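You operate a simulated robot arm through the tools that you are given. There is no shell and no other tool. Be economical: measure what you need, move in short steps, check, and stop when the job is done.

You are at the controls of a simulated two-armed robot. One attempt, no reset.

TASK
Pick up the box marked "muesli" from the dining table with one hand, pass it to the other hand and put it on the top of the ironing board. Set down upright: box.
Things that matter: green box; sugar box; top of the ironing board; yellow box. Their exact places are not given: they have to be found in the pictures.

Only the result counts: the job must be done as asked and must still hold three seconds after the hand-in. Knocking over, shifting, dropping, spilling or breaking anything else fails it.

THE ROBOT
Two 7-joint arms with two-finger parallel grippers on one trunk, on a base that drives. Base frame: it is fixed to the floor where the robot stands at the start and does not move with it; the origin is under the middle of the robot, x ahead of it, y to its left, z up; the surface under the hand at the start is at about z = 740. Units: mm, degrees, N and s.
The left shoulder is at the start at [202, 171, 1054], the right one opposite. Places, roughly: top of the ironing board [3500, 100, 900]. Payload 4.4 kg a hand.
The TCP of each hand is the grasp point between the finger pads, 23 mm short of the fingertips. In the tool frame z runs along the fingers and y along their closing line. The gripper opens to 94 mm. The fingers are 38 mm wide and 10 mm thick; the gripper's body (54 by 96 mm) begins 39 mm behind the TCP.
Orientation is told as [roll, pitch, yaw] about the base's x, y, z axes, in that order, counted from this pose: with the fingers straight down and closing along the base's y, the tool's x points along the base's -x, its y along +y and its z along -z.

THE INTERFACE
- The arms move only by the tool step_arm. It takes "left_rows", "right_rows" or both (then of equal length, played together; a hand with none holds still); each is a list of rows, each a list of 6 numbers: the shift along the base's x, y, z in m, then the turn, a rotation vector about the base's x, y, z in degrees. In form: [[tx, ty, tz, rx, ry, rz], ...]. A call has 1 to 8 rows; each row shifts and turns the commanded pose from where the row before left it. "left_gripper" and "right_gripper" are, for a hand that has rows, the finger opening in m, from 0 to 0.094, set as the call begins (left out, the last holds). Rows are played at 5 a second. More than 50 mm and 8.6 degrees between two rows, or a gripper value outside its range, and nothing of the call is played. Where a pose cannot be reached the arm comes as near as it can. A force on the tool above 40 N (or 10 N above the force at the start of the call, whichever is more), or a blocked arm, ends the call early, and 0.2 s more pass. Each finger travels about 72 mm/s and halts on what it meets, pressing with about 42 N; the grip force reading is that of the motor and also rises with nothing between the fingers. The clock runs only during rows and for 0.2 s after the last one: add rows that do not move to give the fingers time. It gives the time, the measured TCP pose, the force on the tool (base axes), the opening and the grip force at its end, in the units of the frame above (readings bear some noise), with the torque about the TCP (base axes, N m) and any sound that the robot's microphone picked up.
- Cameras (640 x 400 px; columns grow to the right, rows downward): "scene" is now at [338, -24.6, 1185.4]; the picture's right is [-0.30, -0.95, 0.00], its down [-0.53, 0.17, -0.83] and it looks along [0.79, -0.25, -0.55] (base axes); focal length 249 px, centre (320, 200). "left" rides on the left gripper at [86, -16, -75] in its tool frame; the picture's right is [0.18, 0.98, 0.00], its down [-0.58, 0.11, -0.81] and it looks along [-0.79, 0.15, 0.59] (tool axes); focal length 243 px, centre (320, 200). "right" rides on the right gripper at [86, 16, -74] in its tool frame; the picture's right is [-0.18, 0.98, 0.00], its down [-0.58, -0.11, -0.81] and it looks along [-0.79, -0.15, 0.59] (tool axes); focal length 243 px, centre (320, 200).
- camera(camera): a new picture of that camera. It takes no simulated time.
- move_column(by): slides the trunk up (or, below 0, down) by that many mm; the arms and the scene camera ride with it, the base frame stays. It gives what a move gives, with no picture.
- drive_base(legs): drives the robot by 1 to 6 legs, each [ahead, left, turn to the left] in mm, mm and degrees, along the robot's own axes; the way and the turn of a leg run together, so that a leg with both is an arc; at most 1500 mm and 180 degrees a leg. The arms and the cameras ride along, it lands a little off, and it stops where it bumps. It gives what a move gives.
- pan_tilt(pan, tilt): turns the head with the scene camera to pan (to the left, within 80 degrees either way) and tilt (down, from -29 to 69), counted from straight ahead of the robot. It gives what a move gives.
- point_at(camera, pixels): for up to 12 pixels [column, row] of the newest picture of that camera ("zoom" is the newest enlarged one), the place [x, y, z] in the base frame of the surface seen there, good to about 2 mm. It takes no simulated time.
- close_up(camera, box): a new picture of the part [left, top, right, bottom] of that camera's present view, enlarged. It takes no simulated time.
- sign_off(): hands the job in; it is judged then, once.

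Work in short steps. Measure before you move; look again where a grasp or a placing could have gone wrong, and mend it. You have 80 turns and 78 pictures in all, those below and enlarged ones among them. Open the grippers and draw the arms clear of the work before you hand the job in, unless the task says otherwise; then end with one line.

The tools are called after "Emit:" by a JSON object that holds its "op" and its "data". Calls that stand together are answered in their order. step_arm: Moves the arms, as the interface text tells. Its arguments: {"type":"object","properties":{"left_rows":{"type":"array","items":{"type":"array","items":{"type":"number"}}},"left_gripper":{"type":"number"},"right_rows":{"type":"array","items":{"type":"array","items":{"type":"number"}}},"right_gripper":{"type":"number"}},"required":[]} The other tools are called the same way: move_column (by) slides the trunk up or down; drive_base (legs) drives the base; pan_tilt (pan, tilt) turns the head that bears the scene camera; camera (camera) takes a picture; point_at (camera, pixels) gives the place of the surface under pixels of a picture; close_up (camera, box) takes an enlarged picture of a part of a camera's view; sign_off () hands the job in.

At the start:

```text
clock: 0.0
left_tool_pos: [642.1, 102.7, 1010.9]
left_tool_rot: [0.0, 0.0, 0.1]
left_contact_force: [0.4, 0.4, 0.0]
left_moment: [-0.01, 0.01, 0.02]
left_opening: 94.0
left_finger_force: 0.0
right_tool_pos: [489.1, -288.1, 1051.6]
right_tool_rot: [0.0, -0.1, -0.1]
right_contact_force: [-0.6, -1.1, -0.3]
right_moment: [-0.03, 0.0, -0.02]
right_opening: 94.0
right_finger_force: 0.0
trunk travel left (down, up): [-75.0, 313.0]
robot x, y, heading: [-0.2, -0.8, -0.1]
head pan, tilt: [-17.4, 33.7]
```

scene: 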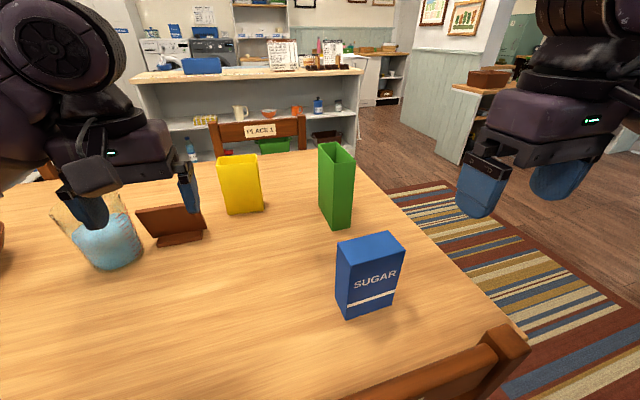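
right: 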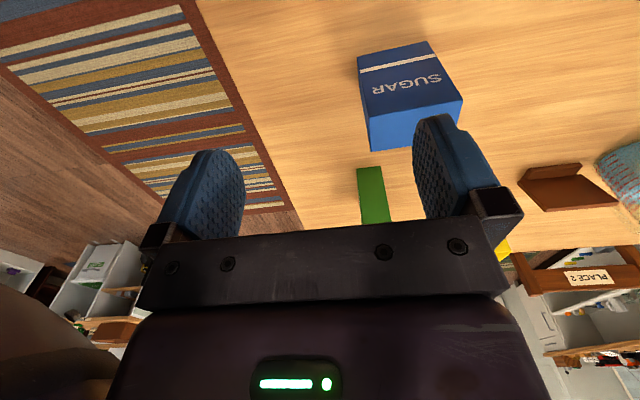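
left: 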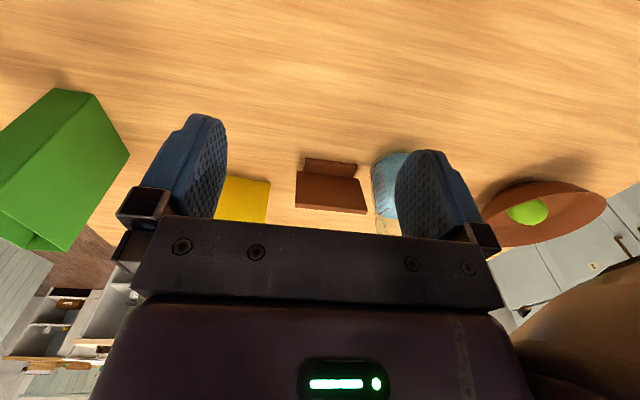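

I see a yellow box, a green box and the sugar box, with no "muesli" label visible yet. I'll zoom in and measure.

Emit:
{"op": "close_up", "data": {"camera": "scene", "box": [200, 120, 420, 330]}}

Emit:
{"op": "point_at", "data": {"camera": "scene", "pixels": [[219, 160], [257, 156], [229, 213], [263, 210], [320, 145], [334, 160], [354, 158], [332, 228], [352, 222], [339, 250], [400, 235], [371, 300]]}}

```text
1.90 times, centred on (310, 225) of scene
```

zoom: 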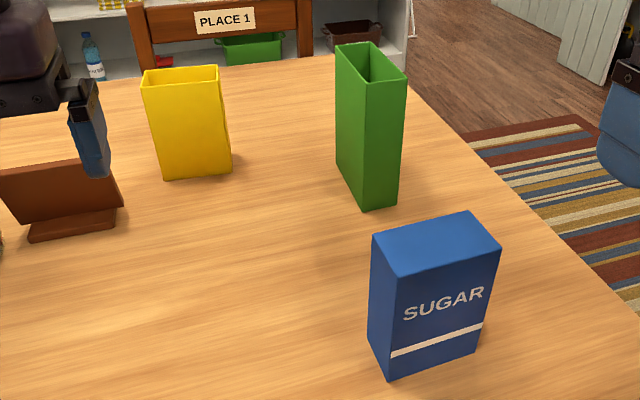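

```text
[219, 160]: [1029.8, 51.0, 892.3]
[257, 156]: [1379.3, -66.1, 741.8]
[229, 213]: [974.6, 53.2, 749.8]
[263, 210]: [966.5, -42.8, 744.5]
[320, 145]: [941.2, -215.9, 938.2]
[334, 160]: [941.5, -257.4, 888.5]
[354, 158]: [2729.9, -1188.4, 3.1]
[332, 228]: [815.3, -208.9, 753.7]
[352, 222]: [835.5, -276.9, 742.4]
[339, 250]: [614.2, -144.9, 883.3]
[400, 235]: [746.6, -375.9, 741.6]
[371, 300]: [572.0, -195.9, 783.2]
```

Neither open box shows a label on the visible faces, so it must be on the far side. I'll look around to plan a drive round the table.

Emit:
{"op": "pan_tilt", "data": {"pan": -50, "tilt": 30}}

Emit:
{"op": "camera", "data": {"camera": "scene"}}

Emit:
{"op": "pan_tilt", "data": {"pan": 0, "tilt": 12}}

Emit:
{"op": "camera", "data": {"camera": "scene"}}

Emit:
{"op": "pan_tilt", "data": {"pan": -40, "tilt": 5}}

Emit:
{"op": "camera", "data": {"camera": "scene"}}

```text
clock: 1.0
left_tool_pos: [641.3, 104.6, 1011.4]
left_tool_rot: [0.0, 0.0, -0.1]
left_contact_force: [-1.0, 0.0, 0.0]
left_moment: [-0.01, 0.02, 0.02]
left_opening: 94.2
left_finger_force: 0.2
right_tool_pos: [489.1, -288.5, 1051.0]
right_tool_rot: [0.0, 0.1, 0.0]
right_contact_force: [-0.3, -1.0, -0.7]
right_moment: [-0.02, -0.04, -0.01]
right_opening: 93.9
right_finger_force: 0.0
trunk travel left (down, up): [-75.0, 313.0]
robot x, y, heading: [3.2, -0.6, -0.1]
head pan, tilt: [-50.0, 30.0]
```

```text
73 pictures are left
```

scene: 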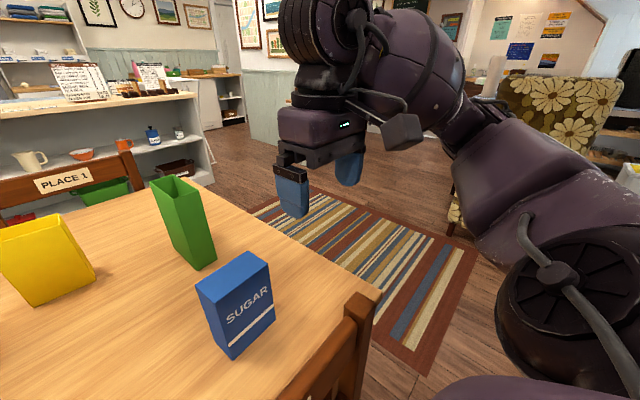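

```text
clock: 2.2
left_tool_pos: [642.3, 103.7, 1011.2]
left_tool_rot: [0.0, 0.0, 0.0]
left_contact_force: [-0.5, -0.2, -0.5]
left_moment: [-0.01, 0.03, 0.0]
left_opening: 94.0
left_finger_force: 0.1
right_tool_pos: [488.6, -288.1, 1050.4]
right_tool_rot: [0.0, 0.1, 0.0]
right_contact_force: [0.4, -0.7, -0.7]
right_moment: [-0.03, 0.04, 0.0]
right_opening: 94.0
right_finger_force: 0.0
trunk travel left (down, up): [-75.0, 313.0]
robot x, y, heading: [-0.7, -0.1, 0.3]
head pan, tilt: [0.0, 12.0]
```

```text
72 pictures are left
```

scene: 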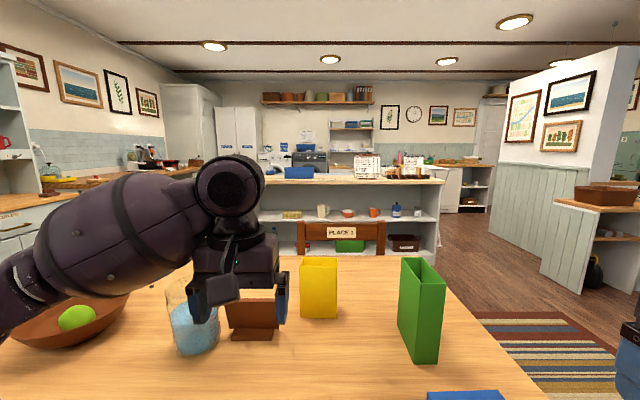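

```text
clock: 3.2
left_tool_pos: [642.7, 101.7, 1011.9]
left_tool_rot: [0.0, 0.0, -0.1]
left_contact_force: [-0.5, 0.6, 0.2]
left_moment: [0.01, 0.01, -0.01]
left_opening: 93.9
left_finger_force: 0.0
right_tool_pos: [489.7, -287.0, 1052.0]
right_tool_rot: [0.0, 0.1, -0.1]
right_contact_force: [0.6, 1.6, 0.0]
right_moment: [0.0, 0.01, 0.0]
right_opening: 93.7
right_finger_force: 0.1
trunk travel left (down, up): [-75.0, 313.0]
robot x, y, heading: [1.0, -0.7, -0.1]
head pan, tilt: [-40.0, 5.0]
```

```text
71 pictures are left
```

scene: 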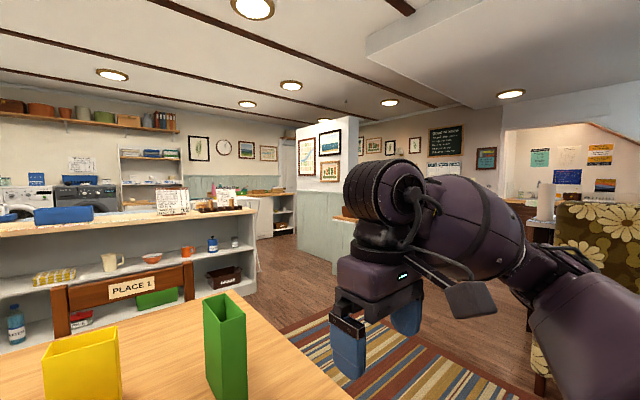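

Next I'll measure the layout: the counter end, the floor gap and the table edge, and enlarge the far area.

Emit:
{"op": "point_at", "data": {"camera": "scene", "pixels": [[252, 210], [252, 290], [240, 296], [330, 380], [268, 245], [335, 270], [300, 200], [57, 213], [265, 195], [290, 320], [190, 265], [545, 300]]}}

Emit:
{"op": "close_up", "data": {"camera": "scene", "box": [0, 120, 300, 310]}}

```text
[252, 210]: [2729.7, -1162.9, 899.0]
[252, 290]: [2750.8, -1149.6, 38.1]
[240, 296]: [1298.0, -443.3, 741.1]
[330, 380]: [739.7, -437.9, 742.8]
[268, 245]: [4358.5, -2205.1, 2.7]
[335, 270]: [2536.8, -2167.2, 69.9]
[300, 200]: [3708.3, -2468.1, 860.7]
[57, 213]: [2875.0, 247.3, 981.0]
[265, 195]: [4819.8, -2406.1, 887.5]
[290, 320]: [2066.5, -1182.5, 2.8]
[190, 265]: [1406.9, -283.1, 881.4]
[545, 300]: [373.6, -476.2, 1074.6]
```

```text
2.11 times, centred on (150, 215) of scene
```

zoom: 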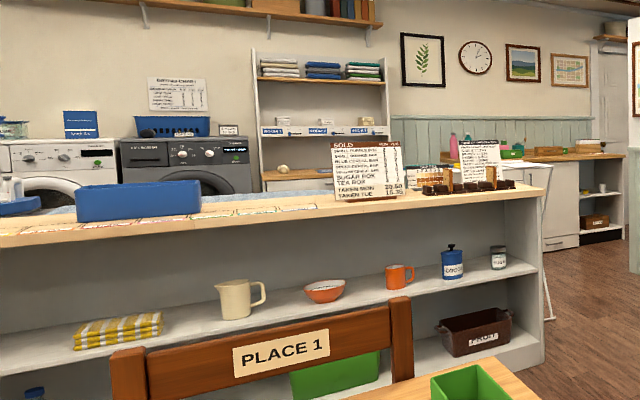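

The way to the ironing board runs right of the counter (end at y≈-1150). I'll check the floor on the right before driving.

Emit:
{"op": "pan_tilt", "data": {"pan": -80, "tilt": 35}}

Emit:
{"op": "camera", "data": {"camera": "scene"}}

Emit:
{"op": "point_at", "data": {"camera": "scene", "pixels": [[30, 300], [100, 330], [150, 200], [200, 260], [100, 200], [60, 100], [250, 150], [280, 230], [150, 380], [60, 380], [30, 390], [10, 340]]}}

```text
clock: 4.3
left_tool_pos: [642.4, 102.7, 1010.5]
left_tool_rot: [-0.1, 0.1, 0.0]
left_contact_force: [-0.3, 1.2, 0.6]
left_moment: [-0.02, 0.03, 0.02]
left_opening: 94.0
left_finger_force: 0.0
right_tool_pos: [488.6, -287.9, 1050.5]
right_tool_rot: [0.0, 0.1, 0.0]
right_contact_force: [0.3, -0.8, 0.1]
right_moment: [-0.02, 0.03, -0.01]
right_opening: 93.9
right_finger_force: 0.0
trunk travel left (down, up): [-75.0, 313.0]
robot x, y, heading: [-1.2, 2.6, 0.3]
head pan, tilt: [-80.0, 35.0]
```

```text
69 pictures are left
```

scene: 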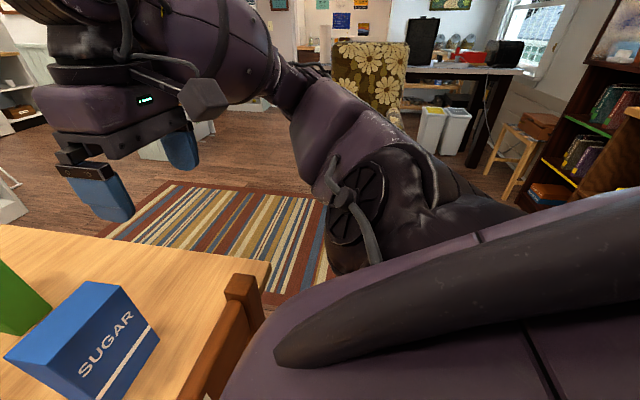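

```text
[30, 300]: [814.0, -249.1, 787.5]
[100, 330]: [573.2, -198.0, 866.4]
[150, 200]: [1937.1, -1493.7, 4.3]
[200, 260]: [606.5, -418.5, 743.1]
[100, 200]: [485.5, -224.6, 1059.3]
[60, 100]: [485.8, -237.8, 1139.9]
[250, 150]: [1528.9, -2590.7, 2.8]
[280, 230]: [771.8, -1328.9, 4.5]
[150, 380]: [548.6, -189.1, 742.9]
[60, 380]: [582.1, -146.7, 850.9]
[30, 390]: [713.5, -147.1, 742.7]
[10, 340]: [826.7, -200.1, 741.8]
```

The floor to the right looks clear. I'll check the bookcase and armchair positions before strafing.

Emit:
{"op": "point_at", "data": {"camera": "scene", "pixels": [[535, 195], [580, 100], [500, 190], [440, 150], [370, 90], [630, 150], [600, 180]]}}

Emit:
{"op": "drive_base", "data": {"legs": [[-100, 0, 0], [0, -600, 0]]}}

```text
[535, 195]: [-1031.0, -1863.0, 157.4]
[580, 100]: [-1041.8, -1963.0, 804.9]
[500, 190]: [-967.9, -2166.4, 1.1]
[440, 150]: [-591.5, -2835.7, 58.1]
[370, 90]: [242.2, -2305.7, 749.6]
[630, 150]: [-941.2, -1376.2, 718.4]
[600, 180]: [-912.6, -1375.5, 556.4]
```

```text
clock: 10.8
left_tool_pos: [541.4, -502.3, 1011.2]
left_tool_rot: [0.0, 0.0, -0.6]
left_contact_force: [-0.7, 0.3, 0.2]
left_moment: [0.03, -0.02, -0.01]
left_opening: 94.0
left_finger_force: 0.0
right_tool_pos: [384.0, -893.1, 1051.2]
right_tool_rot: [0.0, 0.1, -0.6]
right_contact_force: [0.6, 0.2, -1.1]
right_moment: [0.0, -0.03, 0.0]
right_opening: 94.1
right_finger_force: 0.1
trunk travel left (down, up): [-75.0, 313.0]
robot x, y, heading: [-103.9, -595.9, -0.7]
head pan, tilt: [-80.0, 35.0]
```

Driving was fine. Continue to the right side of the table and turn to face it.

Emit:
{"op": "drive_base", "data": {"legs": [[0, -600, 0], [1150, 0, 0], [0, 0, 90]]}}

Emit:
{"op": "pan_tilt", "data": {"pan": 0, "tilt": 25}}

Emit:
{"op": "camera", "data": {"camera": "scene"}}

```text
clock: 25.8
left_tool_pos: [989.9, -561.1, 1012.0]
left_tool_rot: [0.0, 0.0, 87.3]
left_contact_force: [-0.5, 0.4, 0.1]
left_moment: [-0.01, -0.02, 0.0]
left_opening: 93.9
left_finger_force: 0.0
right_tool_pos: [1373.1, -733.2, 1050.8]
right_tool_rot: [0.0, 0.1, 87.2]
right_contact_force: [0.2, 1.0, 0.2]
right_moment: [0.0, -0.05, 0.01]
right_opening: 93.9
right_finger_force: 0.1
trunk travel left (down, up): [-75.0, 313.0]
robot x, y, heading: [1065.9, -1205.7, 87.4]
head pan, tilt: [-80.0, 35.0]
```

```text
clock: 27.3
left_tool_pos: [990.6, -559.7, 1011.0]
left_tool_rot: [-0.1, 0.0, 87.3]
left_contact_force: [0.4, 0.9, 0.2]
left_moment: [-0.01, 0.0, 0.0]
left_opening: 93.9
left_finger_force: 0.1
right_tool_pos: [1373.3, -732.3, 1050.6]
right_tool_rot: [0.0, 0.0, 87.1]
right_contact_force: [-1.0, 0.2, 0.5]
right_moment: [0.01, 0.01, -0.02]
right_opening: 94.2
right_finger_force: 0.1
trunk travel left (down, up): [-75.0, 313.0]
robot x, y, heading: [1058.7, -1203.5, 87.1]
head pan, tilt: [0.0, 25.0]
```

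```text
68 pictures are left
```

scene: 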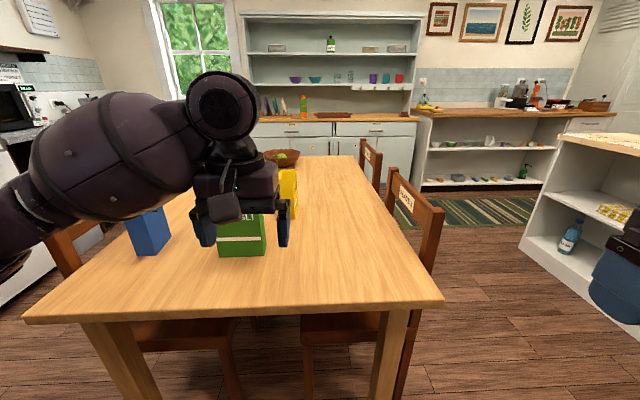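

The green box shows "...SLI" under the left gripper. I'll zoom in to confirm and measure.

Emit:
{"op": "close_up", "data": {"camera": "scene", "box": [120, 150, 320, 275]}}

Emit:
{"op": "camera", "data": {"camera": "left"}}

```text
3.20 times, centred on (220, 212) of scene
```

zoom: 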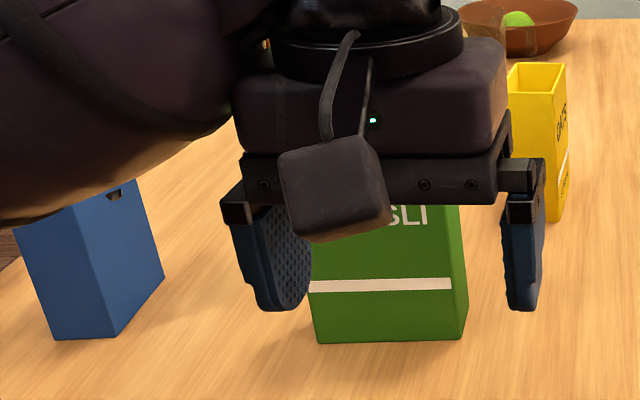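

```text
66 pictures are left
```

left: 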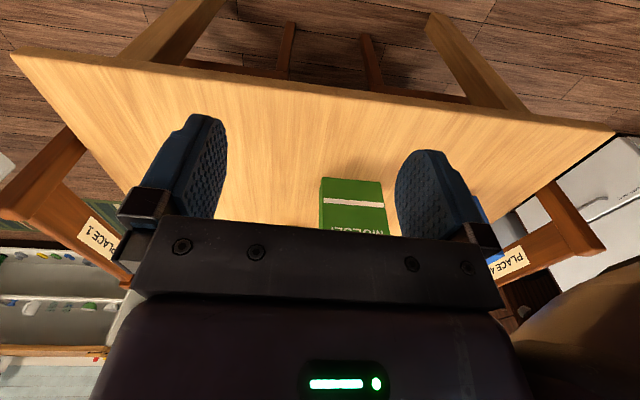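

Green is the MUESLI box and yellow is oats. I'll raise and pull the left hand aside for an unobstructed view and measure the green box.

Emit:
{"op": "step_arm", "data": {"left_rows": [[-0.04, -0.03, 0.045, 0, 0, 0], [-0.04, -0.03, 0.045, 0, 0, 0], [-0.04, -0.03, 0.045, 0, 0, 0], [-0.04, -0.03, 0.03, 0, 0, 0], [-0.04, 0, 0, 0, 0, 0], [-0.04, 0, 0, 0, 0, 0]]}}

Emit:
{"op": "pan_tilt", "data": {"pan": 8, "tilt": 30}}

Emit:
{"op": "close_up", "data": {"camera": "scene", "box": [200, 100, 440, 250]}}

```text
refused: row 1 steps farther than a row can; nothing moved
```

```text
clock: 28.0
left_tool_pos: [990.9, -560.6, 1012.2]
left_tool_rot: [0.1, 0.0, 87.4]
left_contact_force: [0.5, 0.3, 0.0]
left_moment: [-0.03, 0.02, 0.0]
left_opening: 94.1
left_finger_force: 0.1
right_tool_pos: [1373.1, -733.5, 1052.3]
right_tool_rot: [-0.1, 0.0, 87.3]
right_contact_force: [1.0, 0.0, 0.9]
right_moment: [0.0, 0.0, 0.01]
right_opening: 94.0
right_finger_force: 0.0
trunk travel left (down, up): [-75.0, 313.0]
robot x, y, heading: [1061.7, -1208.0, 87.2]
head pan, tilt: [8.0, 30.0]
```

```text
2.67 times, centred on (320, 175) of scene
```

zoom: 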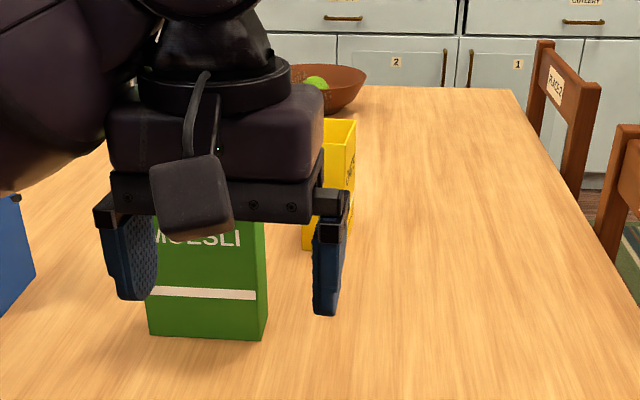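

The step limit is the vector length. I'll use smaller rows, raising the left hand and moving it aside to robot-left.

Emit:
{"op": "step_arm", "data": {"left_rows": [[0, 0, 0.048, 0, 0, 0], [0, 0, 0.048, 0, 0, 0], [0, 0, 0.048, 0, 0, 0], [-0.045, 0, 0, 0, 0, 0], [-0.045, 0, 0, 0, 0, 0], [-0.045, 0, 0, 0, 0, 0], [-0.045, 0, 0, 0, 0, 0]]}}

Emit:
{"op": "close_up", "data": {"camera": "scene", "box": [170, 80, 410, 230]}}

```text
clock: 29.6
left_tool_pos: [809.2, -562.1, 1156.3]
left_tool_rot: [0.0, 0.0, 87.1]
left_contact_force: [-0.2, -0.3, 0.5]
left_moment: [0.03, -0.02, -0.04]
left_opening: 94.0
left_finger_force: 0.0
right_tool_pos: [1372.6, -732.8, 1051.8]
right_tool_rot: [0.0, -0.1, 87.2]
right_contact_force: [0.4, -0.1, 0.0]
right_moment: [-0.03, -0.01, 0.01]
right_opening: 93.9
right_finger_force: 0.0
trunk travel left (down, up): [-75.0, 313.0]
robot x, y, heading: [1063.3, -1209.2, 87.1]
head pan, tilt: [8.0, 30.0]
```

```text
2.67 times, centred on (290, 155) of scene
```

zoom: 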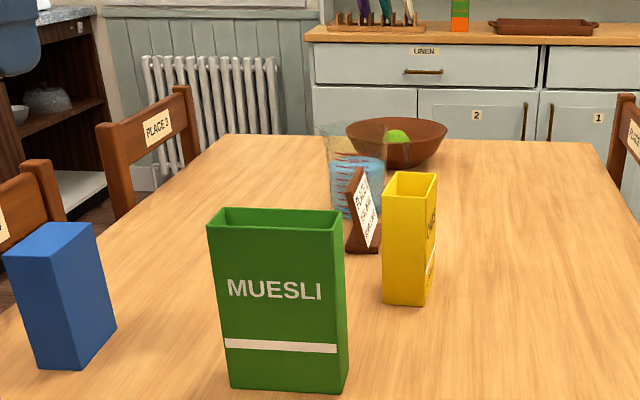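

The full MUESLI face is visible. Measuring its corners and both sides in the zoom picture.

Emit:
{"op": "point_at", "data": {"camera": "zoom", "pixels": [[212, 232], [328, 236], [233, 384], [317, 388], [343, 230], [345, 380], [222, 209], [338, 212], [275, 265], [240, 300], [325, 300], [337, 300]]}}

Emit:
{"op": "drive_base", "data": {"legs": [[200, 0, 0]]}}

Emit:
{"op": "pan_tilt", "data": {"pan": 10, "tilt": 45}}

Emit:
{"op": "camera", "data": {"camera": "scene"}}

```text
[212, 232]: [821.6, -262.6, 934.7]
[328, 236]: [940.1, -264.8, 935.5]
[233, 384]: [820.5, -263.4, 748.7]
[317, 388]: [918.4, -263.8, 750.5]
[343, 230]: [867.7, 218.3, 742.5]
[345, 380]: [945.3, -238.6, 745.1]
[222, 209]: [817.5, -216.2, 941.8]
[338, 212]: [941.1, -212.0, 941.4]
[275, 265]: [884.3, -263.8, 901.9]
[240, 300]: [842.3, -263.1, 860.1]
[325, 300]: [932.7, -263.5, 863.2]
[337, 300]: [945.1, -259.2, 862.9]
```

```text
clock: 31.2
left_tool_pos: [820.6, -359.3, 1156.4]
left_tool_rot: [0.0, 0.0, 87.0]
left_contact_force: [0.2, 0.1, -0.2]
left_moment: [-0.02, 0.03, 0.02]
left_opening: 94.1
left_finger_force: 0.0
right_tool_pos: [1384.6, -532.3, 1050.7]
right_tool_rot: [0.0, 0.0, 87.2]
right_contact_force: [-0.4, 0.0, 0.0]
right_moment: [-0.02, -0.02, -0.03]
right_opening: 94.4
right_finger_force: 0.0
trunk travel left (down, up): [-75.0, 313.0]
robot x, y, heading: [1071.6, -1008.5, 87.1]
head pan, tilt: [8.0, 30.0]
```

```text
clock: 31.9
left_tool_pos: [820.3, -360.2, 1157.4]
left_tool_rot: [-0.1, 0.1, 87.1]
left_contact_force: [0.4, 0.9, 0.3]
left_moment: [-0.01, -0.02, 0.0]
left_opening: 93.9
left_finger_force: 0.1
right_tool_pos: [1384.8, -533.2, 1052.0]
right_tool_rot: [0.0, 0.0, 87.1]
right_contact_force: [0.3, -0.1, -0.6]
right_moment: [-0.01, -0.02, -0.02]
right_opening: 94.1
right_finger_force: 0.0
trunk travel left (down, up): [-75.0, 313.0]
robot x, y, heading: [1071.1, -1014.6, 86.8]
head pan, tilt: [10.0, 45.0]
```

```text
63 pictures are left
```

scene: 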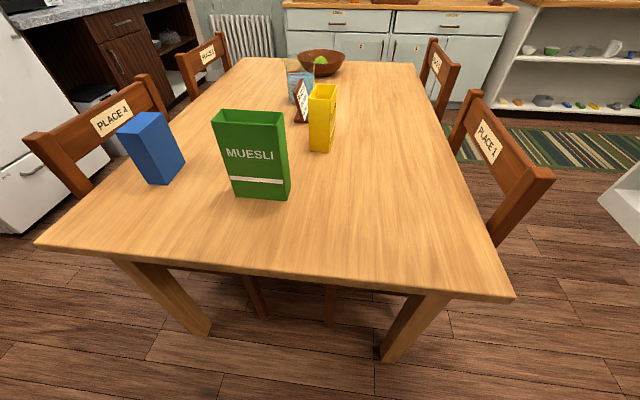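

Box: x 816–946, y -264..-206, z 740–942, axis-aligned. I'll rotate the left hand to yaw 0 (closing along base y) above the box's robot-left end.

Emit:
{"op": "step_arm", "data": {"left_rows": [[0.002, 0.012, 0, 0, 0, -8.5], [0.002, 0.012, 0, 0, 0, -8.5], [0.002, 0.012, 0, 0, 0, -8.5], [0.002, 0.012, 0, 0, 0, -8.5], [0.002, 0.012, 0, 0, 0, -8.5], [0.002, 0.012, 0, 0, 0, -8.5], [0.002, 0.012, 0, 0, 0, -8.5], [0.002, 0.012, 0, 0, 0, -8.5]]}}

Emit:
{"op": "step_arm", "data": {"left_rows": [[0.002, 0.01, -0.03, 0, 0, -6.4], [0.002, 0.01, -0.03, 0, 0, -6.4], [0.002, 0.009, -0.03, 0, 0, -6.3], [0, 0, 0, 0, 0, 0]]}}

Emit:
{"op": "camera", "data": {"camera": "scene"}}

```text
clock: 33.8
left_tool_pos: [837.2, -264.3, 1156.4]
left_tool_rot: [0.1, 0.0, 18.8]
left_contact_force: [-0.2, -0.3, -0.4]
left_moment: [0.01, 0.0, -0.01]
left_opening: 94.0
left_finger_force: 0.1
right_tool_pos: [1384.6, -532.0, 1049.8]
right_tool_rot: [0.0, 0.0, 87.1]
right_contact_force: [0.1, -0.4, 0.4]
right_moment: [-0.01, 0.01, 0.03]
right_opening: 94.0
right_finger_force: 0.0
trunk travel left (down, up): [-75.0, 313.0]
robot x, y, heading: [1074.5, -1007.6, 87.1]
head pan, tilt: [10.0, 45.0]
```

```text
clock: 34.8
left_tool_pos: [843.9, -235.1, 1067.1]
left_tool_rot: [0.1, 0.0, -0.2]
left_contact_force: [-0.1, -1.5, 0.8]
left_moment: [0.03, -0.01, 0.0]
left_opening: 94.1
left_finger_force: 0.1
right_tool_pos: [1384.3, -533.3, 1051.9]
right_tool_rot: [-0.1, 0.0, 87.1]
right_contact_force: [0.2, 0.7, -0.2]
right_moment: [0.01, 0.03, -0.02]
right_opening: 94.2
right_finger_force: 0.0
trunk travel left (down, up): [-75.0, 313.0]
robot x, y, heading: [1073.1, -1006.1, 86.9]
head pan, tilt: [10.0, 45.0]
```

```text
62 pictures are left
```

scene: 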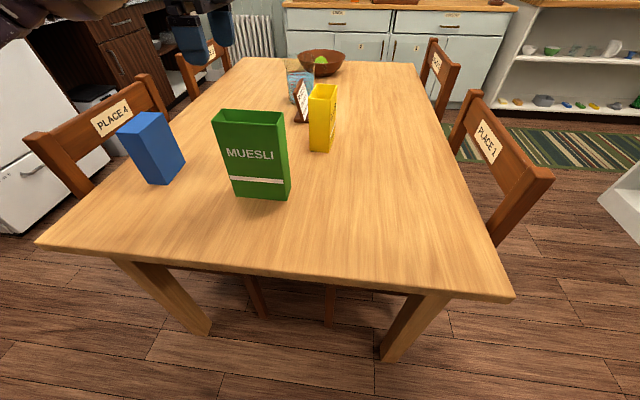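

Let me recheck the box in the present picture alongside the left camera view before descending.

Emit:
{"op": "point_at", "data": {"camera": "scene", "pixels": [[216, 125], [280, 125], [240, 190], [250, 112], [286, 150], [205, 30], [190, 50]]}}

Emit:
{"op": "camera", "data": {"camera": "left"}}

```text
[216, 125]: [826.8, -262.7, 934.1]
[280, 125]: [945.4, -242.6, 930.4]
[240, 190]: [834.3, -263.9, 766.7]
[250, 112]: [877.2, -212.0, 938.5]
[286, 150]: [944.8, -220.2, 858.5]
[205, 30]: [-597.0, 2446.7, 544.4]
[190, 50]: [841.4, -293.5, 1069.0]
```

```text
61 pictures are left
```

left: 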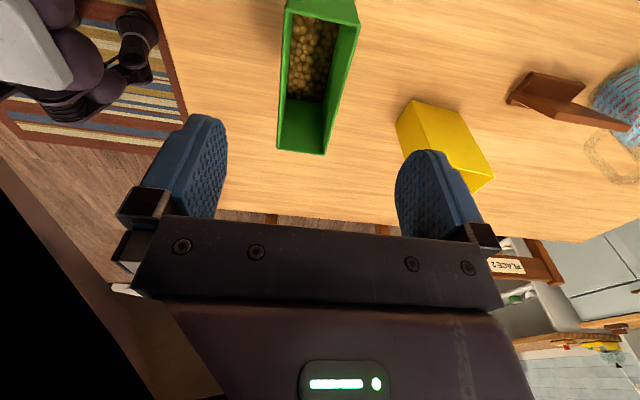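

The box contains muesli, so I keep it upright. Descend to z≈910 with x≈862, then close.

Emit:
{"op": "step_arm", "data": {"left_rows": [[0.018, 0, -0.02, 0, 0, 0], [0, 0, -0.035, 0, 0, 0], [0, 0, -0.035, 0, 0, 0], [0, 0, -0.035, 0, 0, 0], [0, 0, -0.032, 0, 0, 0], [0, 0, 0, 0, 0, 0]]}}

Emit:
{"op": "camera", "data": {"camera": "left"}}

Emit:
{"op": "camera", "data": {"camera": "scene"}}

```text
clock: 36.1
left_tool_pos: [860.7, -235.0, 909.9]
left_tool_rot: [0.1, -0.1, -0.1]
left_contact_force: [-0.3, 0.0, 1.2]
left_moment: [0.0, 0.02, 0.0]
left_opening: 93.9
left_finger_force: 0.0
right_tool_pos: [1386.0, -532.4, 1051.4]
right_tool_rot: [0.0, -0.2, 87.1]
right_contact_force: [0.0, -0.2, 1.2]
right_moment: [0.0, 0.01, -0.04]
right_opening: 93.8
right_finger_force: 0.0
trunk travel left (down, up): [-75.0, 313.0]
robot x, y, heading: [1073.7, -1006.3, 87.0]
head pan, tilt: [10.0, 45.0]
```

```text
60 pictures are left
```

left: 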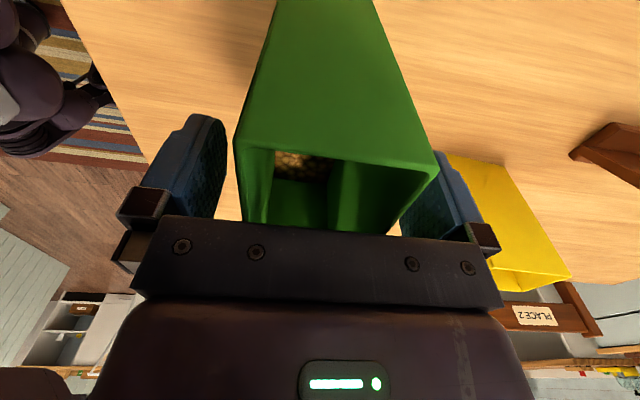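

```text
59 pictures are left
```

scene: 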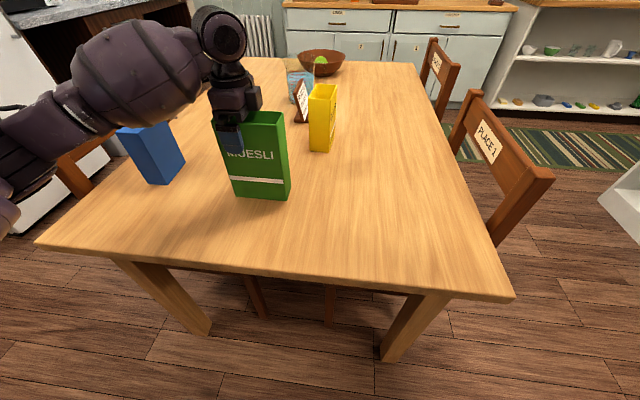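

Box is between the fingers. Closing the left gripper.

Emit:
{"op": "step_arm", "data": {"left_rows": [[0, 0, 0, 0, 0, 0], [0, 0, 0, 0, 0, 0], [0, 0, 0, 0, 0, 0], [0, 0, 0, 0, 0, 0], [0, 0, 0, 0, 0, 0]], "left_gripper": 0.0}}

Emit:
{"op": "step_arm", "data": {"left_rows": [[0, 0, 0.02, 0, 0, 0], [0, 0, 0.03, 0, 0, 0], [0, 0, 0, 0, 0, 0]]}}

Emit:
{"op": "camera", "data": {"camera": "scene"}}

```text
clock: 37.4
left_tool_pos: [861.8, -235.5, 908.6]
left_tool_rot: [0.0, 0.0, 0.0]
left_contact_force: [0.4, -1.6, -1.3]
left_moment: [-0.04, -0.06, -0.05]
left_opening: 54.3
left_finger_force: 42.1
right_tool_pos: [1385.0, -533.6, 1052.1]
right_tool_rot: [0.0, 0.0, 87.2]
right_contact_force: [0.3, -0.6, 0.2]
right_moment: [0.02, 0.0, 0.03]
right_opening: 93.8
right_finger_force: 0.1
trunk travel left (down, up): [-75.0, 313.0]
robot x, y, heading: [1072.4, -1009.2, 86.9]
head pan, tilt: [10.0, 45.0]
```

```text
clock: 38.1
left_tool_pos: [860.6, -234.4, 959.6]
left_tool_rot: [-0.1, 0.1, 0.0]
left_contact_force: [0.4, -0.1, -4.4]
left_moment: [0.01, 0.02, -0.03]
left_opening: 54.2
left_finger_force: 42.0
right_tool_pos: [1384.9, -532.4, 1050.6]
right_tool_rot: [0.0, 0.1, 87.2]
right_contact_force: [-0.4, 0.3, 0.7]
right_moment: [0.03, 0.04, -0.03]
right_opening: 93.9
right_finger_force: 0.0
trunk travel left (down, up): [-75.0, 313.0]
robot x, y, heading: [1073.5, -1005.3, 87.0]
head pan, tilt: [10.0, 45.0]
```

```text
58 pictures are left
```

scene: 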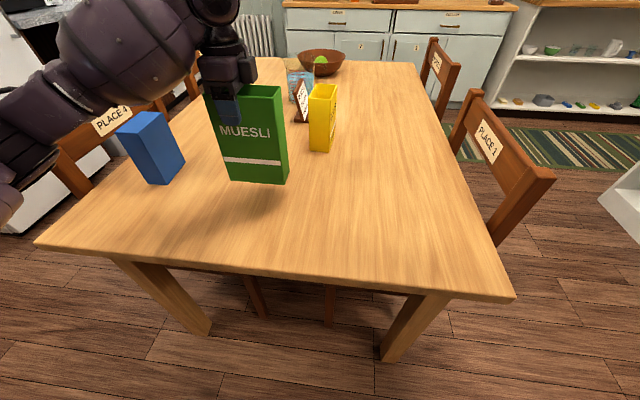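

Held firmly and level. Lift further, then back away from the table.

Emit:
{"op": "step_arm", "data": {"left_rows": [[0, 0, 0.04, 0, 0, 0], [0, 0, 0.04, 0, 0, 0], [0, 0, 0.04, 0, 0, 0], [0, 0, 0.02, 0, 0, 0]]}}

Emit:
{"op": "drive_base", "data": {"legs": [[-500, 0, 0]]}}

Emit:
{"op": "pan_tilt", "data": {"pan": 0, "tilt": 30}}

Emit:
{"op": "camera", "data": {"camera": "scene"}}

```text
clock: 39.1
left_tool_pos: [860.7, -235.0, 1099.3]
left_tool_rot: [-0.1, 0.0, 0.0]
left_contact_force: [0.5, 0.4, -3.5]
left_moment: [0.0, 0.05, 0.01]
left_opening: 54.6
left_finger_force: 41.5
right_tool_pos: [1385.7, -532.8, 1051.7]
right_tool_rot: [0.0, 0.0, 87.1]
right_contact_force: [-0.3, -0.2, 0.2]
right_moment: [0.0, -0.03, 0.03]
right_opening: 93.9
right_finger_force: 0.0
trunk travel left (down, up): [-75.0, 313.0]
robot x, y, heading: [1073.0, -1010.0, 87.2]
head pan, tilt: [10.0, 45.0]
```

```text
clock: 42.1
left_tool_pos: [836.7, -739.2, 1099.8]
left_tool_rot: [0.0, 0.0, -0.2]
left_contact_force: [-0.2, -0.2, -2.3]
left_moment: [-0.01, 0.08, 0.0]
left_opening: 54.3
left_finger_force: 41.9
right_tool_pos: [1359.5, -1039.4, 1052.2]
right_tool_rot: [0.0, -0.1, 86.9]
right_contact_force: [0.1, 0.0, -0.5]
right_moment: [0.01, -0.02, 0.02]
right_opening: 94.1
right_finger_force: 0.1
trunk travel left (down, up): [-75.0, 313.0]
robot x, y, heading: [1046.8, -1509.0, 86.7]
head pan, tilt: [10.0, 45.0]
```

```text
clock: 42.9
left_tool_pos: [835.9, -738.9, 1097.5]
left_tool_rot: [-0.1, 0.0, -0.3]
left_contact_force: [-0.1, -0.2, -3.6]
left_moment: [0.0, 0.05, 0.03]
left_opening: 54.2
left_finger_force: 42.1
right_tool_pos: [1360.2, -1038.4, 1051.1]
right_tool_rot: [0.0, 0.0, 86.9]
right_contact_force: [-0.7, -0.7, 0.0]
right_moment: [0.0, 0.04, 0.01]
right_opening: 94.0
right_finger_force: 0.0
trunk travel left (down, up): [-75.0, 313.0]
robot x, y, heading: [1047.5, -1512.2, 86.7]
head pan, tilt: [0.0, 30.0]
```

```text
57 pictures are left
```

scene: 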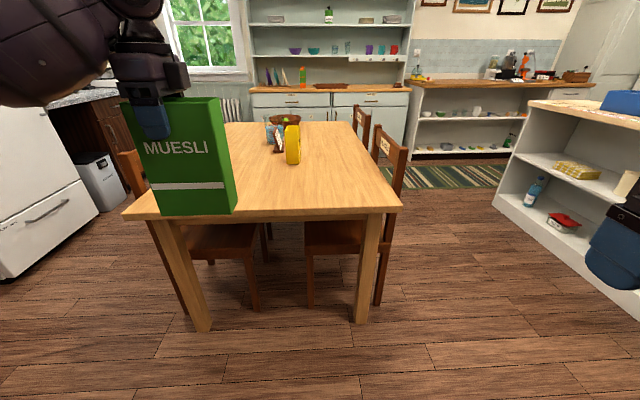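

I'll bring the box to the middle in front of the robot with the left hand while starting to yaw the right hand to 0.

Emit:
{"op": "step_arm", "data": {"left_rows": [[0.016, -0.01, 0, 0, 0, 0], [0.016, -0.01, 0, 0, 0, 0], [0.016, -0.01, 0, 0, 0, 0], [0.016, -0.01, 0, 0, 0, 0], [0.016, -0.01, 0, 0, 0, 0], [0.016, -0.01, 0, 0, 0, 0], [0.016, -0.01, 0, 0, 0, 0], [0.016, -0.01, 0, 0, 0, 0]], "right_rows": [[0.008, 0.015, 0, 0, 0, -8.5], [0.008, 0.015, 0, 0, 0, -8.5], [0.008, 0.015, 0, 0, 0, -8.5], [0.008, 0.015, 0, 0, 0, -8.5], [0.008, 0.015, 0, 0, 0, -8.5], [0.008, 0.015, 0, 0, 0, -8.5], [0.008, 0.015, 0, 0, 0, -8.5], [0.008, 0.015, 0, 0, 0, -8.5]]}}

Emit:
{"op": "step_arm", "data": {"right_rows": [[0, 0.01, 0, 0, 0, -6.3], [0, 0.01, 0, 0, 0, -6.3], [0, 0.01, 0, 0, 0, -6.3], [0, 0, 0, 0, 8.5, 0], [0, 0, 0, 0, 8.5, 0], [0, 0, 0, 0, 8.5, 0], [0, 0, 0, 0, 8.5, 0], [0, 0, 0, 0, 8.5, 0]]}}

Emit:
{"op": "camera", "data": {"camera": "scene"}}

```text
clock: 44.7
left_tool_pos: [966.2, -819.4, 1096.8]
left_tool_rot: [-0.1, 0.0, -0.3]
left_contact_force: [0.2, -0.7, -3.5]
left_moment: [-0.05, 0.07, 0.02]
left_opening: 54.5
left_finger_force: 41.8
right_tool_pos: [1424.0, -917.9, 1050.9]
right_tool_rot: [0.0, 0.0, 18.7]
right_contact_force: [-0.3, 0.2, 0.1]
right_moment: [-0.01, -0.01, 0.0]
right_opening: 94.0
right_finger_force: 0.2
trunk travel left (down, up): [-75.0, 313.0]
robot x, y, heading: [1047.0, -1512.4, 86.9]
head pan, tilt: [0.0, 30.0]
```

```text
clock: 46.5
left_tool_pos: [964.3, -819.0, 1097.1]
left_tool_rot: [-0.2, 0.0, -0.1]
left_contact_force: [0.6, -0.2, -2.9]
left_moment: [0.01, 0.04, 0.02]
left_opening: 54.3
left_finger_force: 41.3
right_tool_pos: [1424.5, -888.4, 1051.0]
right_tool_rot: [-0.2, 42.7, -0.1]
right_contact_force: [0.4, 0.9, 0.7]
right_moment: [-0.03, 0.0, 0.02]
right_opening: 94.1
right_finger_force: 0.2
trunk travel left (down, up): [-75.0, 313.0]
robot x, y, heading: [1046.5, -1508.1, 87.0]
head pan, tilt: [0.0, 30.0]
```

```text
56 pictures are left
```

scene: 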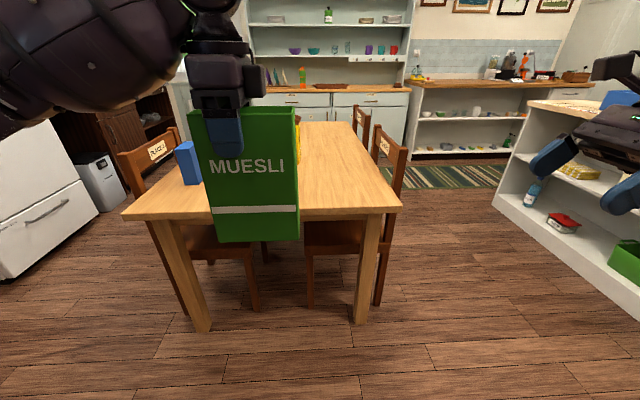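

Box hangs level. Finish tilting the right hand to 70° and align it with the box's y and mid-height, still well to the right.

Emit:
{"op": "step_arm", "data": {"right_rows": [[0, 0.0175, -0.005, 0, 6.85, 0], [0, 0.0175, -0.005, 0, 6.85, 0], [0, 0.0175, -0.005, 0, 6.85, 0], [0, 0.0175, -0.005, 0, 6.85, 0], [-0.045, 0, 0, 0, 0, 0], [-0.045, 0, 0, 0, 0, 0], [-0.045, 0, 0, 0, 0, 0], [-0.045, 0, 0, 0, 0, 0]]}}

Emit:
{"op": "camera", "data": {"camera": "scene"}}

Emit:
{"op": "camera", "data": {"camera": "right"}}

```text
clock: 48.3
left_tool_pos: [963.7, -818.6, 1096.9]
left_tool_rot: [0.0, 0.0, -0.2]
left_contact_force: [-0.7, 0.4, -3.9]
left_moment: [0.0, 0.02, -0.01]
left_opening: 54.3
left_finger_force: 41.9
right_tool_pos: [1243.3, -820.0, 1031.8]
right_tool_rot: [-0.2, 69.8, -0.1]
right_contact_force: [-0.2, -0.1, -0.5]
right_moment: [-0.02, -0.02, 0.0]
right_opening: 93.9
right_finger_force: 0.0
trunk travel left (down, up): [-75.0, 313.0]
robot x, y, heading: [1046.8, -1511.6, 87.0]
head pan, tilt: [0.0, 30.0]
```

```text
55 pictures are left
```

scene: 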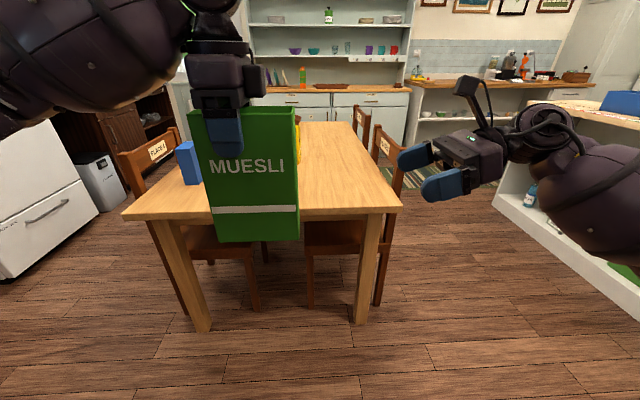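

```text
54 pictures are left
```

right: 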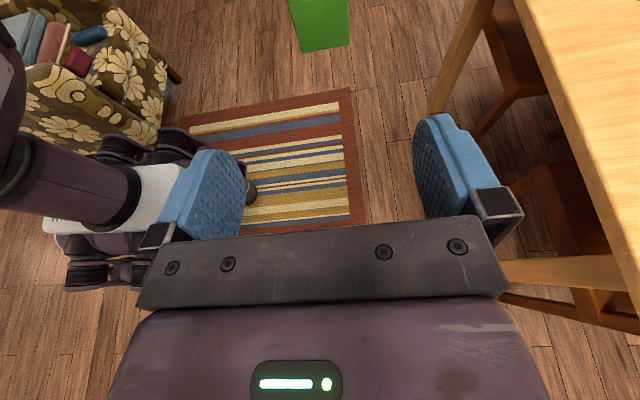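

Aligned. Verify the box edge, then approach in −x.

Emit:
{"op": "point_at", "data": {"camera": "scene", "pixels": [[297, 180], [225, 240], [290, 238], [270, 180], [270, 130]]}}

Emit:
{"op": "step_arm", "data": {"right_rows": [[-0.04, 0, 0, 0, 0, 0], [-0.04, 0, 0, 0, 0, 0], [-0.04, 0, 0, 0, 0, 0], [-0.025, 0, 0, 0, 0, 0]]}}

Emit:
{"op": "camera", "data": {"camera": "scene"}}

Emit:
{"op": "camera", "data": {"camera": "right"}}

```text
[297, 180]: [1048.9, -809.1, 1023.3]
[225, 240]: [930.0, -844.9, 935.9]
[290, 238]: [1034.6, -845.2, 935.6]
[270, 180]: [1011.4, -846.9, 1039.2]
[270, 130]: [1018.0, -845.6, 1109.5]
```

```text
clock: 49.3
left_tool_pos: [964.5, -819.5, 1098.1]
left_tool_rot: [0.1, -0.1, -0.2]
left_contact_force: [0.1, -0.2, -3.3]
left_moment: [0.02, 0.05, 0.02]
left_opening: 54.5
left_finger_force: 41.8
right_tool_pos: [1097.3, -818.6, 1031.2]
right_tool_rot: [-0.2, 69.9, -0.2]
right_contact_force: [-0.4, -0.3, -0.2]
right_moment: [0.0, 0.03, 0.04]
right_opening: 94.0
right_finger_force: 0.0
trunk travel left (down, up): [-75.0, 313.0]
robot x, y, heading: [1045.8, -1514.2, 86.6]
head pan, tilt: [0.0, 30.0]
```

```text
53 pictures are left
```

scene: 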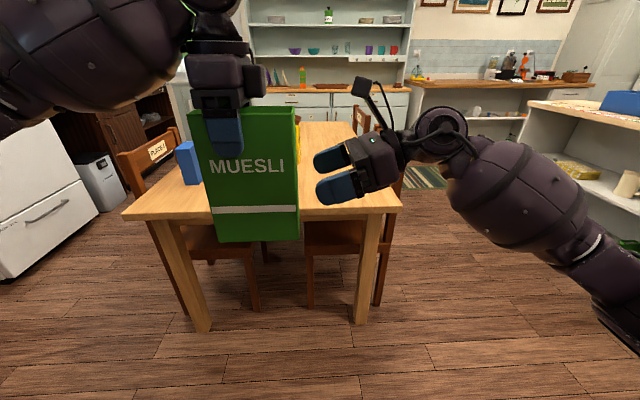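

```text
52 pictures are left
```

right: 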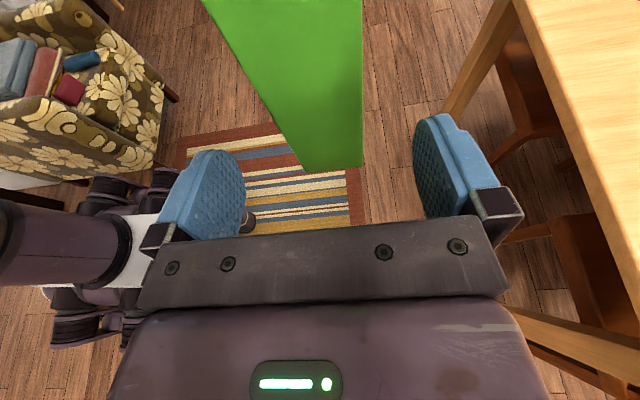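

Fingers straddle the box plane. Move in to x≈1031 and close the right gripper.

Emit:
{"op": "step_arm", "data": {"right_rows": [[-0.035, 0, 0, 0, 0, 0], [-0.031, 0, 0, 0, 0, 0], [0, 0, 0, 0, 0, 0]]}}

Emit:
{"op": "step_arm", "data": {"right_rows": [[0, 0, 0, 0, 0, 0], [0, 0, 0, 0, 0, 0], [0, 0, 0, 0, 0, 0], [0, 0, 0, 0, 0, 0], [0, 0, 0, 0, 0, 0]], "right_gripper": 0.0}}

Emit:
{"op": "camera", "data": {"camera": "scene"}}

Emit:
{"op": "camera", "data": {"camera": "right"}}

```text
clock: 50.1
left_tool_pos: [965.8, -820.5, 1097.6]
left_tool_rot: [0.0, 0.0, -0.2]
left_contact_force: [0.1, 0.0, -3.8]
left_moment: [-0.01, 0.07, 0.0]
left_opening: 54.2
left_finger_force: 42.1
right_tool_pos: [1031.7, -819.2, 1031.5]
right_tool_rot: [-0.2, 69.9, -0.1]
right_contact_force: [0.0, 0.6, -0.2]
right_moment: [0.01, 0.04, 0.0]
right_opening: 94.1
right_finger_force: 0.2
trunk travel left (down, up): [-75.0, 313.0]
robot x, y, heading: [1045.7, -1511.8, 86.7]
head pan, tilt: [0.0, 30.0]
```

```text
clock: 51.3
left_tool_pos: [965.5, -818.6, 1097.9]
left_tool_rot: [0.0, 0.1, -0.1]
left_contact_force: [0.8, 9.8, -3.4]
left_moment: [0.33, -0.03, 0.57]
left_opening: 54.3
left_finger_force: 42.0
right_tool_pos: [1030.4, -819.8, 1031.2]
right_tool_rot: [-0.1, 69.8, -0.1]
right_contact_force: [-1.0, -9.6, 0.1]
right_moment: [0.37, 0.03, 0.12]
right_opening: 54.5
right_finger_force: 41.8
trunk travel left (down, up): [-75.0, 313.0]
robot x, y, heading: [1046.7, -1513.7, 86.7]
head pan, tilt: [0.0, 30.0]
```

```text
51 pictures are left
```

scene: 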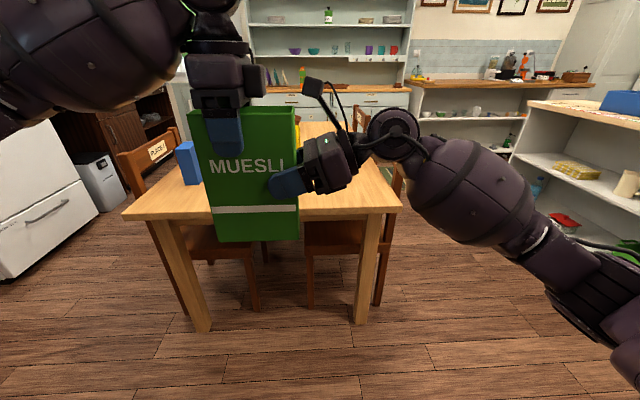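

```text
50 pictures are left
```

right: 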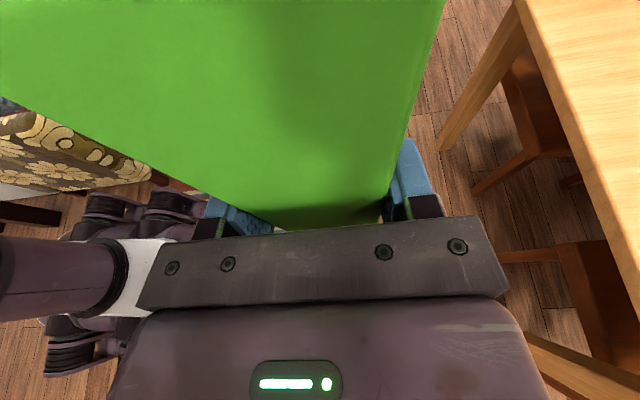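

Both hands hold it. Open the left and lift it clear.

Emit:
{"op": "step_arm", "data": {"left_rows": [[0, 0, 0, 0, 0, 0], [0, 0, 0, 0, 0, 0], [0, 0, 0, 0, 0, 0], [0, 0, 0, 0, 0, 0]], "left_gripper": 0.094}}

Emit:
{"op": "step_arm", "data": {"left_rows": [[0, 0, 0.02, 0, 0, 0], [0, 0, 0.03, 0, 0, 0], [0, 0, 0.03, 0, 0, 0], [-0.04, 0, 0, 0, 0, 0], [-0.045, 0, 0, 0, 0, 0], [-0.045, 0, 0, 0, 0, 0], [-0.045, 0, 0, 0, 0, 0]]}}

Emit:
{"op": "camera", "data": {"camera": "scene"}}

```text
clock: 52.3
left_tool_pos: [963.9, -820.1, 1097.8]
left_tool_rot: [0.1, 0.0, -0.2]
left_contact_force: [0.7, -0.7, 0.2]
left_moment: [0.0, -0.01, -0.01]
left_opening: 93.8
left_finger_force: 0.1
right_tool_pos: [1031.5, -820.1, 1031.2]
right_tool_rot: [-0.2, 69.9, -0.2]
right_contact_force: [-1.4, -0.3, 0.4]
right_moment: [0.02, -0.17, 0.01]
right_opening: 54.5
right_finger_force: 42.1
trunk travel left (down, up): [-75.0, 313.0]
robot x, y, heading: [1045.9, -1511.5, 86.9]
head pan, tilt: [0.0, 30.0]
```

```text
clock: 53.9
left_tool_pos: [790.0, -818.5, 1180.6]
left_tool_rot: [-0.1, 0.0, -0.3]
left_contact_force: [-0.1, -0.4, -0.2]
left_moment: [-0.01, 0.01, -0.02]
left_opening: 93.9
left_finger_force: 0.0
right_tool_pos: [1030.1, -819.6, 1032.2]
right_tool_rot: [-0.1, 69.9, 0.0]
right_contact_force: [-0.3, -0.4, 0.0]
right_moment: [0.01, -0.15, -0.01]
right_opening: 54.1
right_finger_force: 41.9
trunk travel left (down, up): [-75.0, 313.0]
robot x, y, heading: [1047.7, -1512.0, 86.8]
head pan, tilt: [0.0, 30.0]
```

```text
49 pictures are left
```

scene: 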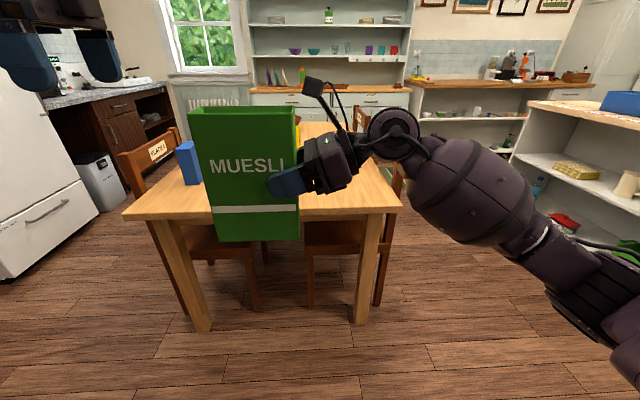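

Handover succeeded; the right hand alone holds it level. Turn right to face the passage by the counter, and look.

Emit:
{"op": "drive_base", "data": {"legs": [[0, 0, -87]]}}

Emit:
{"op": "pan_tilt", "data": {"pan": 15, "tilt": 15}}

Emit:
{"op": "camera", "data": {"camera": "scene"}}

```text
clock: 58.0
left_tool_pos: [1722.1, -1215.0, 1178.5]
left_tool_rot: [0.0, 0.1, -86.7]
left_contact_force: [0.9, -0.8, 0.4]
left_moment: [0.04, 0.0, -0.02]
left_opening: 94.1
left_finger_force: 0.2
right_tool_pos: [1735.4, -1455.0, 1031.5]
right_tool_rot: [-0.2, 69.9, -86.6]
right_contact_force: [-0.8, 0.7, -1.0]
right_moment: [-0.16, -0.01, 0.01]
right_opening: 54.2
right_finger_force: 41.9
trunk travel left (down, up): [-75.0, 313.0]
robot x, y, heading: [1045.9, -1509.5, 0.4]
head pan, tilt: [0.0, 30.0]
```

```text
clock: 58.8
left_tool_pos: [1721.9, -1213.4, 1178.4]
left_tool_rot: [0.1, 0.0, -86.7]
left_contact_force: [-0.5, -0.9, -0.2]
left_moment: [-0.04, 0.02, -0.01]
left_opening: 94.1
left_finger_force: 0.0
right_tool_pos: [1735.8, -1454.9, 1030.7]
right_tool_rot: [-0.2, 69.8, -86.8]
right_contact_force: [0.4, -0.2, 0.6]
right_moment: [-0.15, -0.06, -0.03]
right_opening: 54.4
right_finger_force: 42.2
trunk travel left (down, up): [-75.0, 313.0]
robot x, y, heading: [1044.0, -1509.5, 0.2]
head pan, tilt: [15.0, 15.0]
```

```text
48 pictures are left
```

scene: 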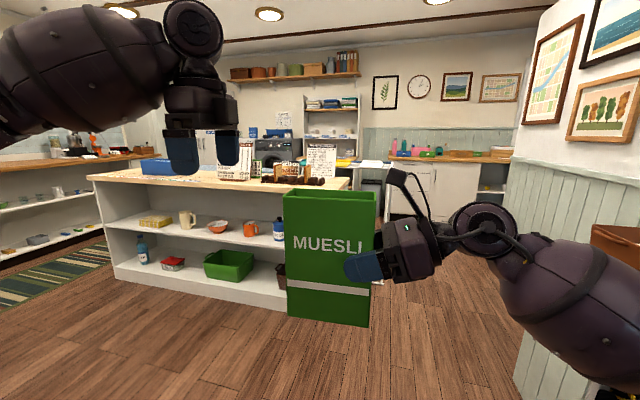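

The passage is between the counter and the panelled wall. Measure its bounds.

Emit:
{"op": "point_at", "data": {"camera": "scene", "pixels": [[520, 200], [520, 350], [555, 200], [415, 190], [440, 265], [345, 182], [375, 163], [500, 155], [490, 200], [420, 350], [600, 190], [465, 180]]}}

Emit:
{"op": "close_up", "data": {"camera": "scene", "box": [220, 70, 520, 250]}}

```text
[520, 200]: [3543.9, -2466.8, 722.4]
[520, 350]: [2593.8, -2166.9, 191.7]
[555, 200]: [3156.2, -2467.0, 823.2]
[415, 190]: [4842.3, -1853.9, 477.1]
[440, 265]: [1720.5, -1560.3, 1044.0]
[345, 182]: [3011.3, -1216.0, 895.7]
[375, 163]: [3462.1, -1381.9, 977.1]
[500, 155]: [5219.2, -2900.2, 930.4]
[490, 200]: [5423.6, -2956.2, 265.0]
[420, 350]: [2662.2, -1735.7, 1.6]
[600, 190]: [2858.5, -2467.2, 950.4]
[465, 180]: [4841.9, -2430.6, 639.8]
```

```text
2.13 times, centred on (370, 160) of scene
```

zoom: 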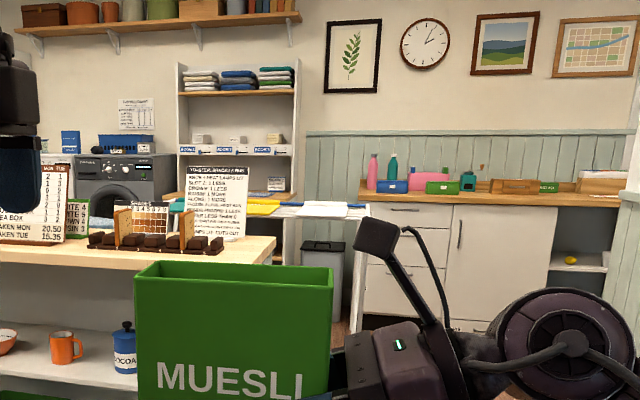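

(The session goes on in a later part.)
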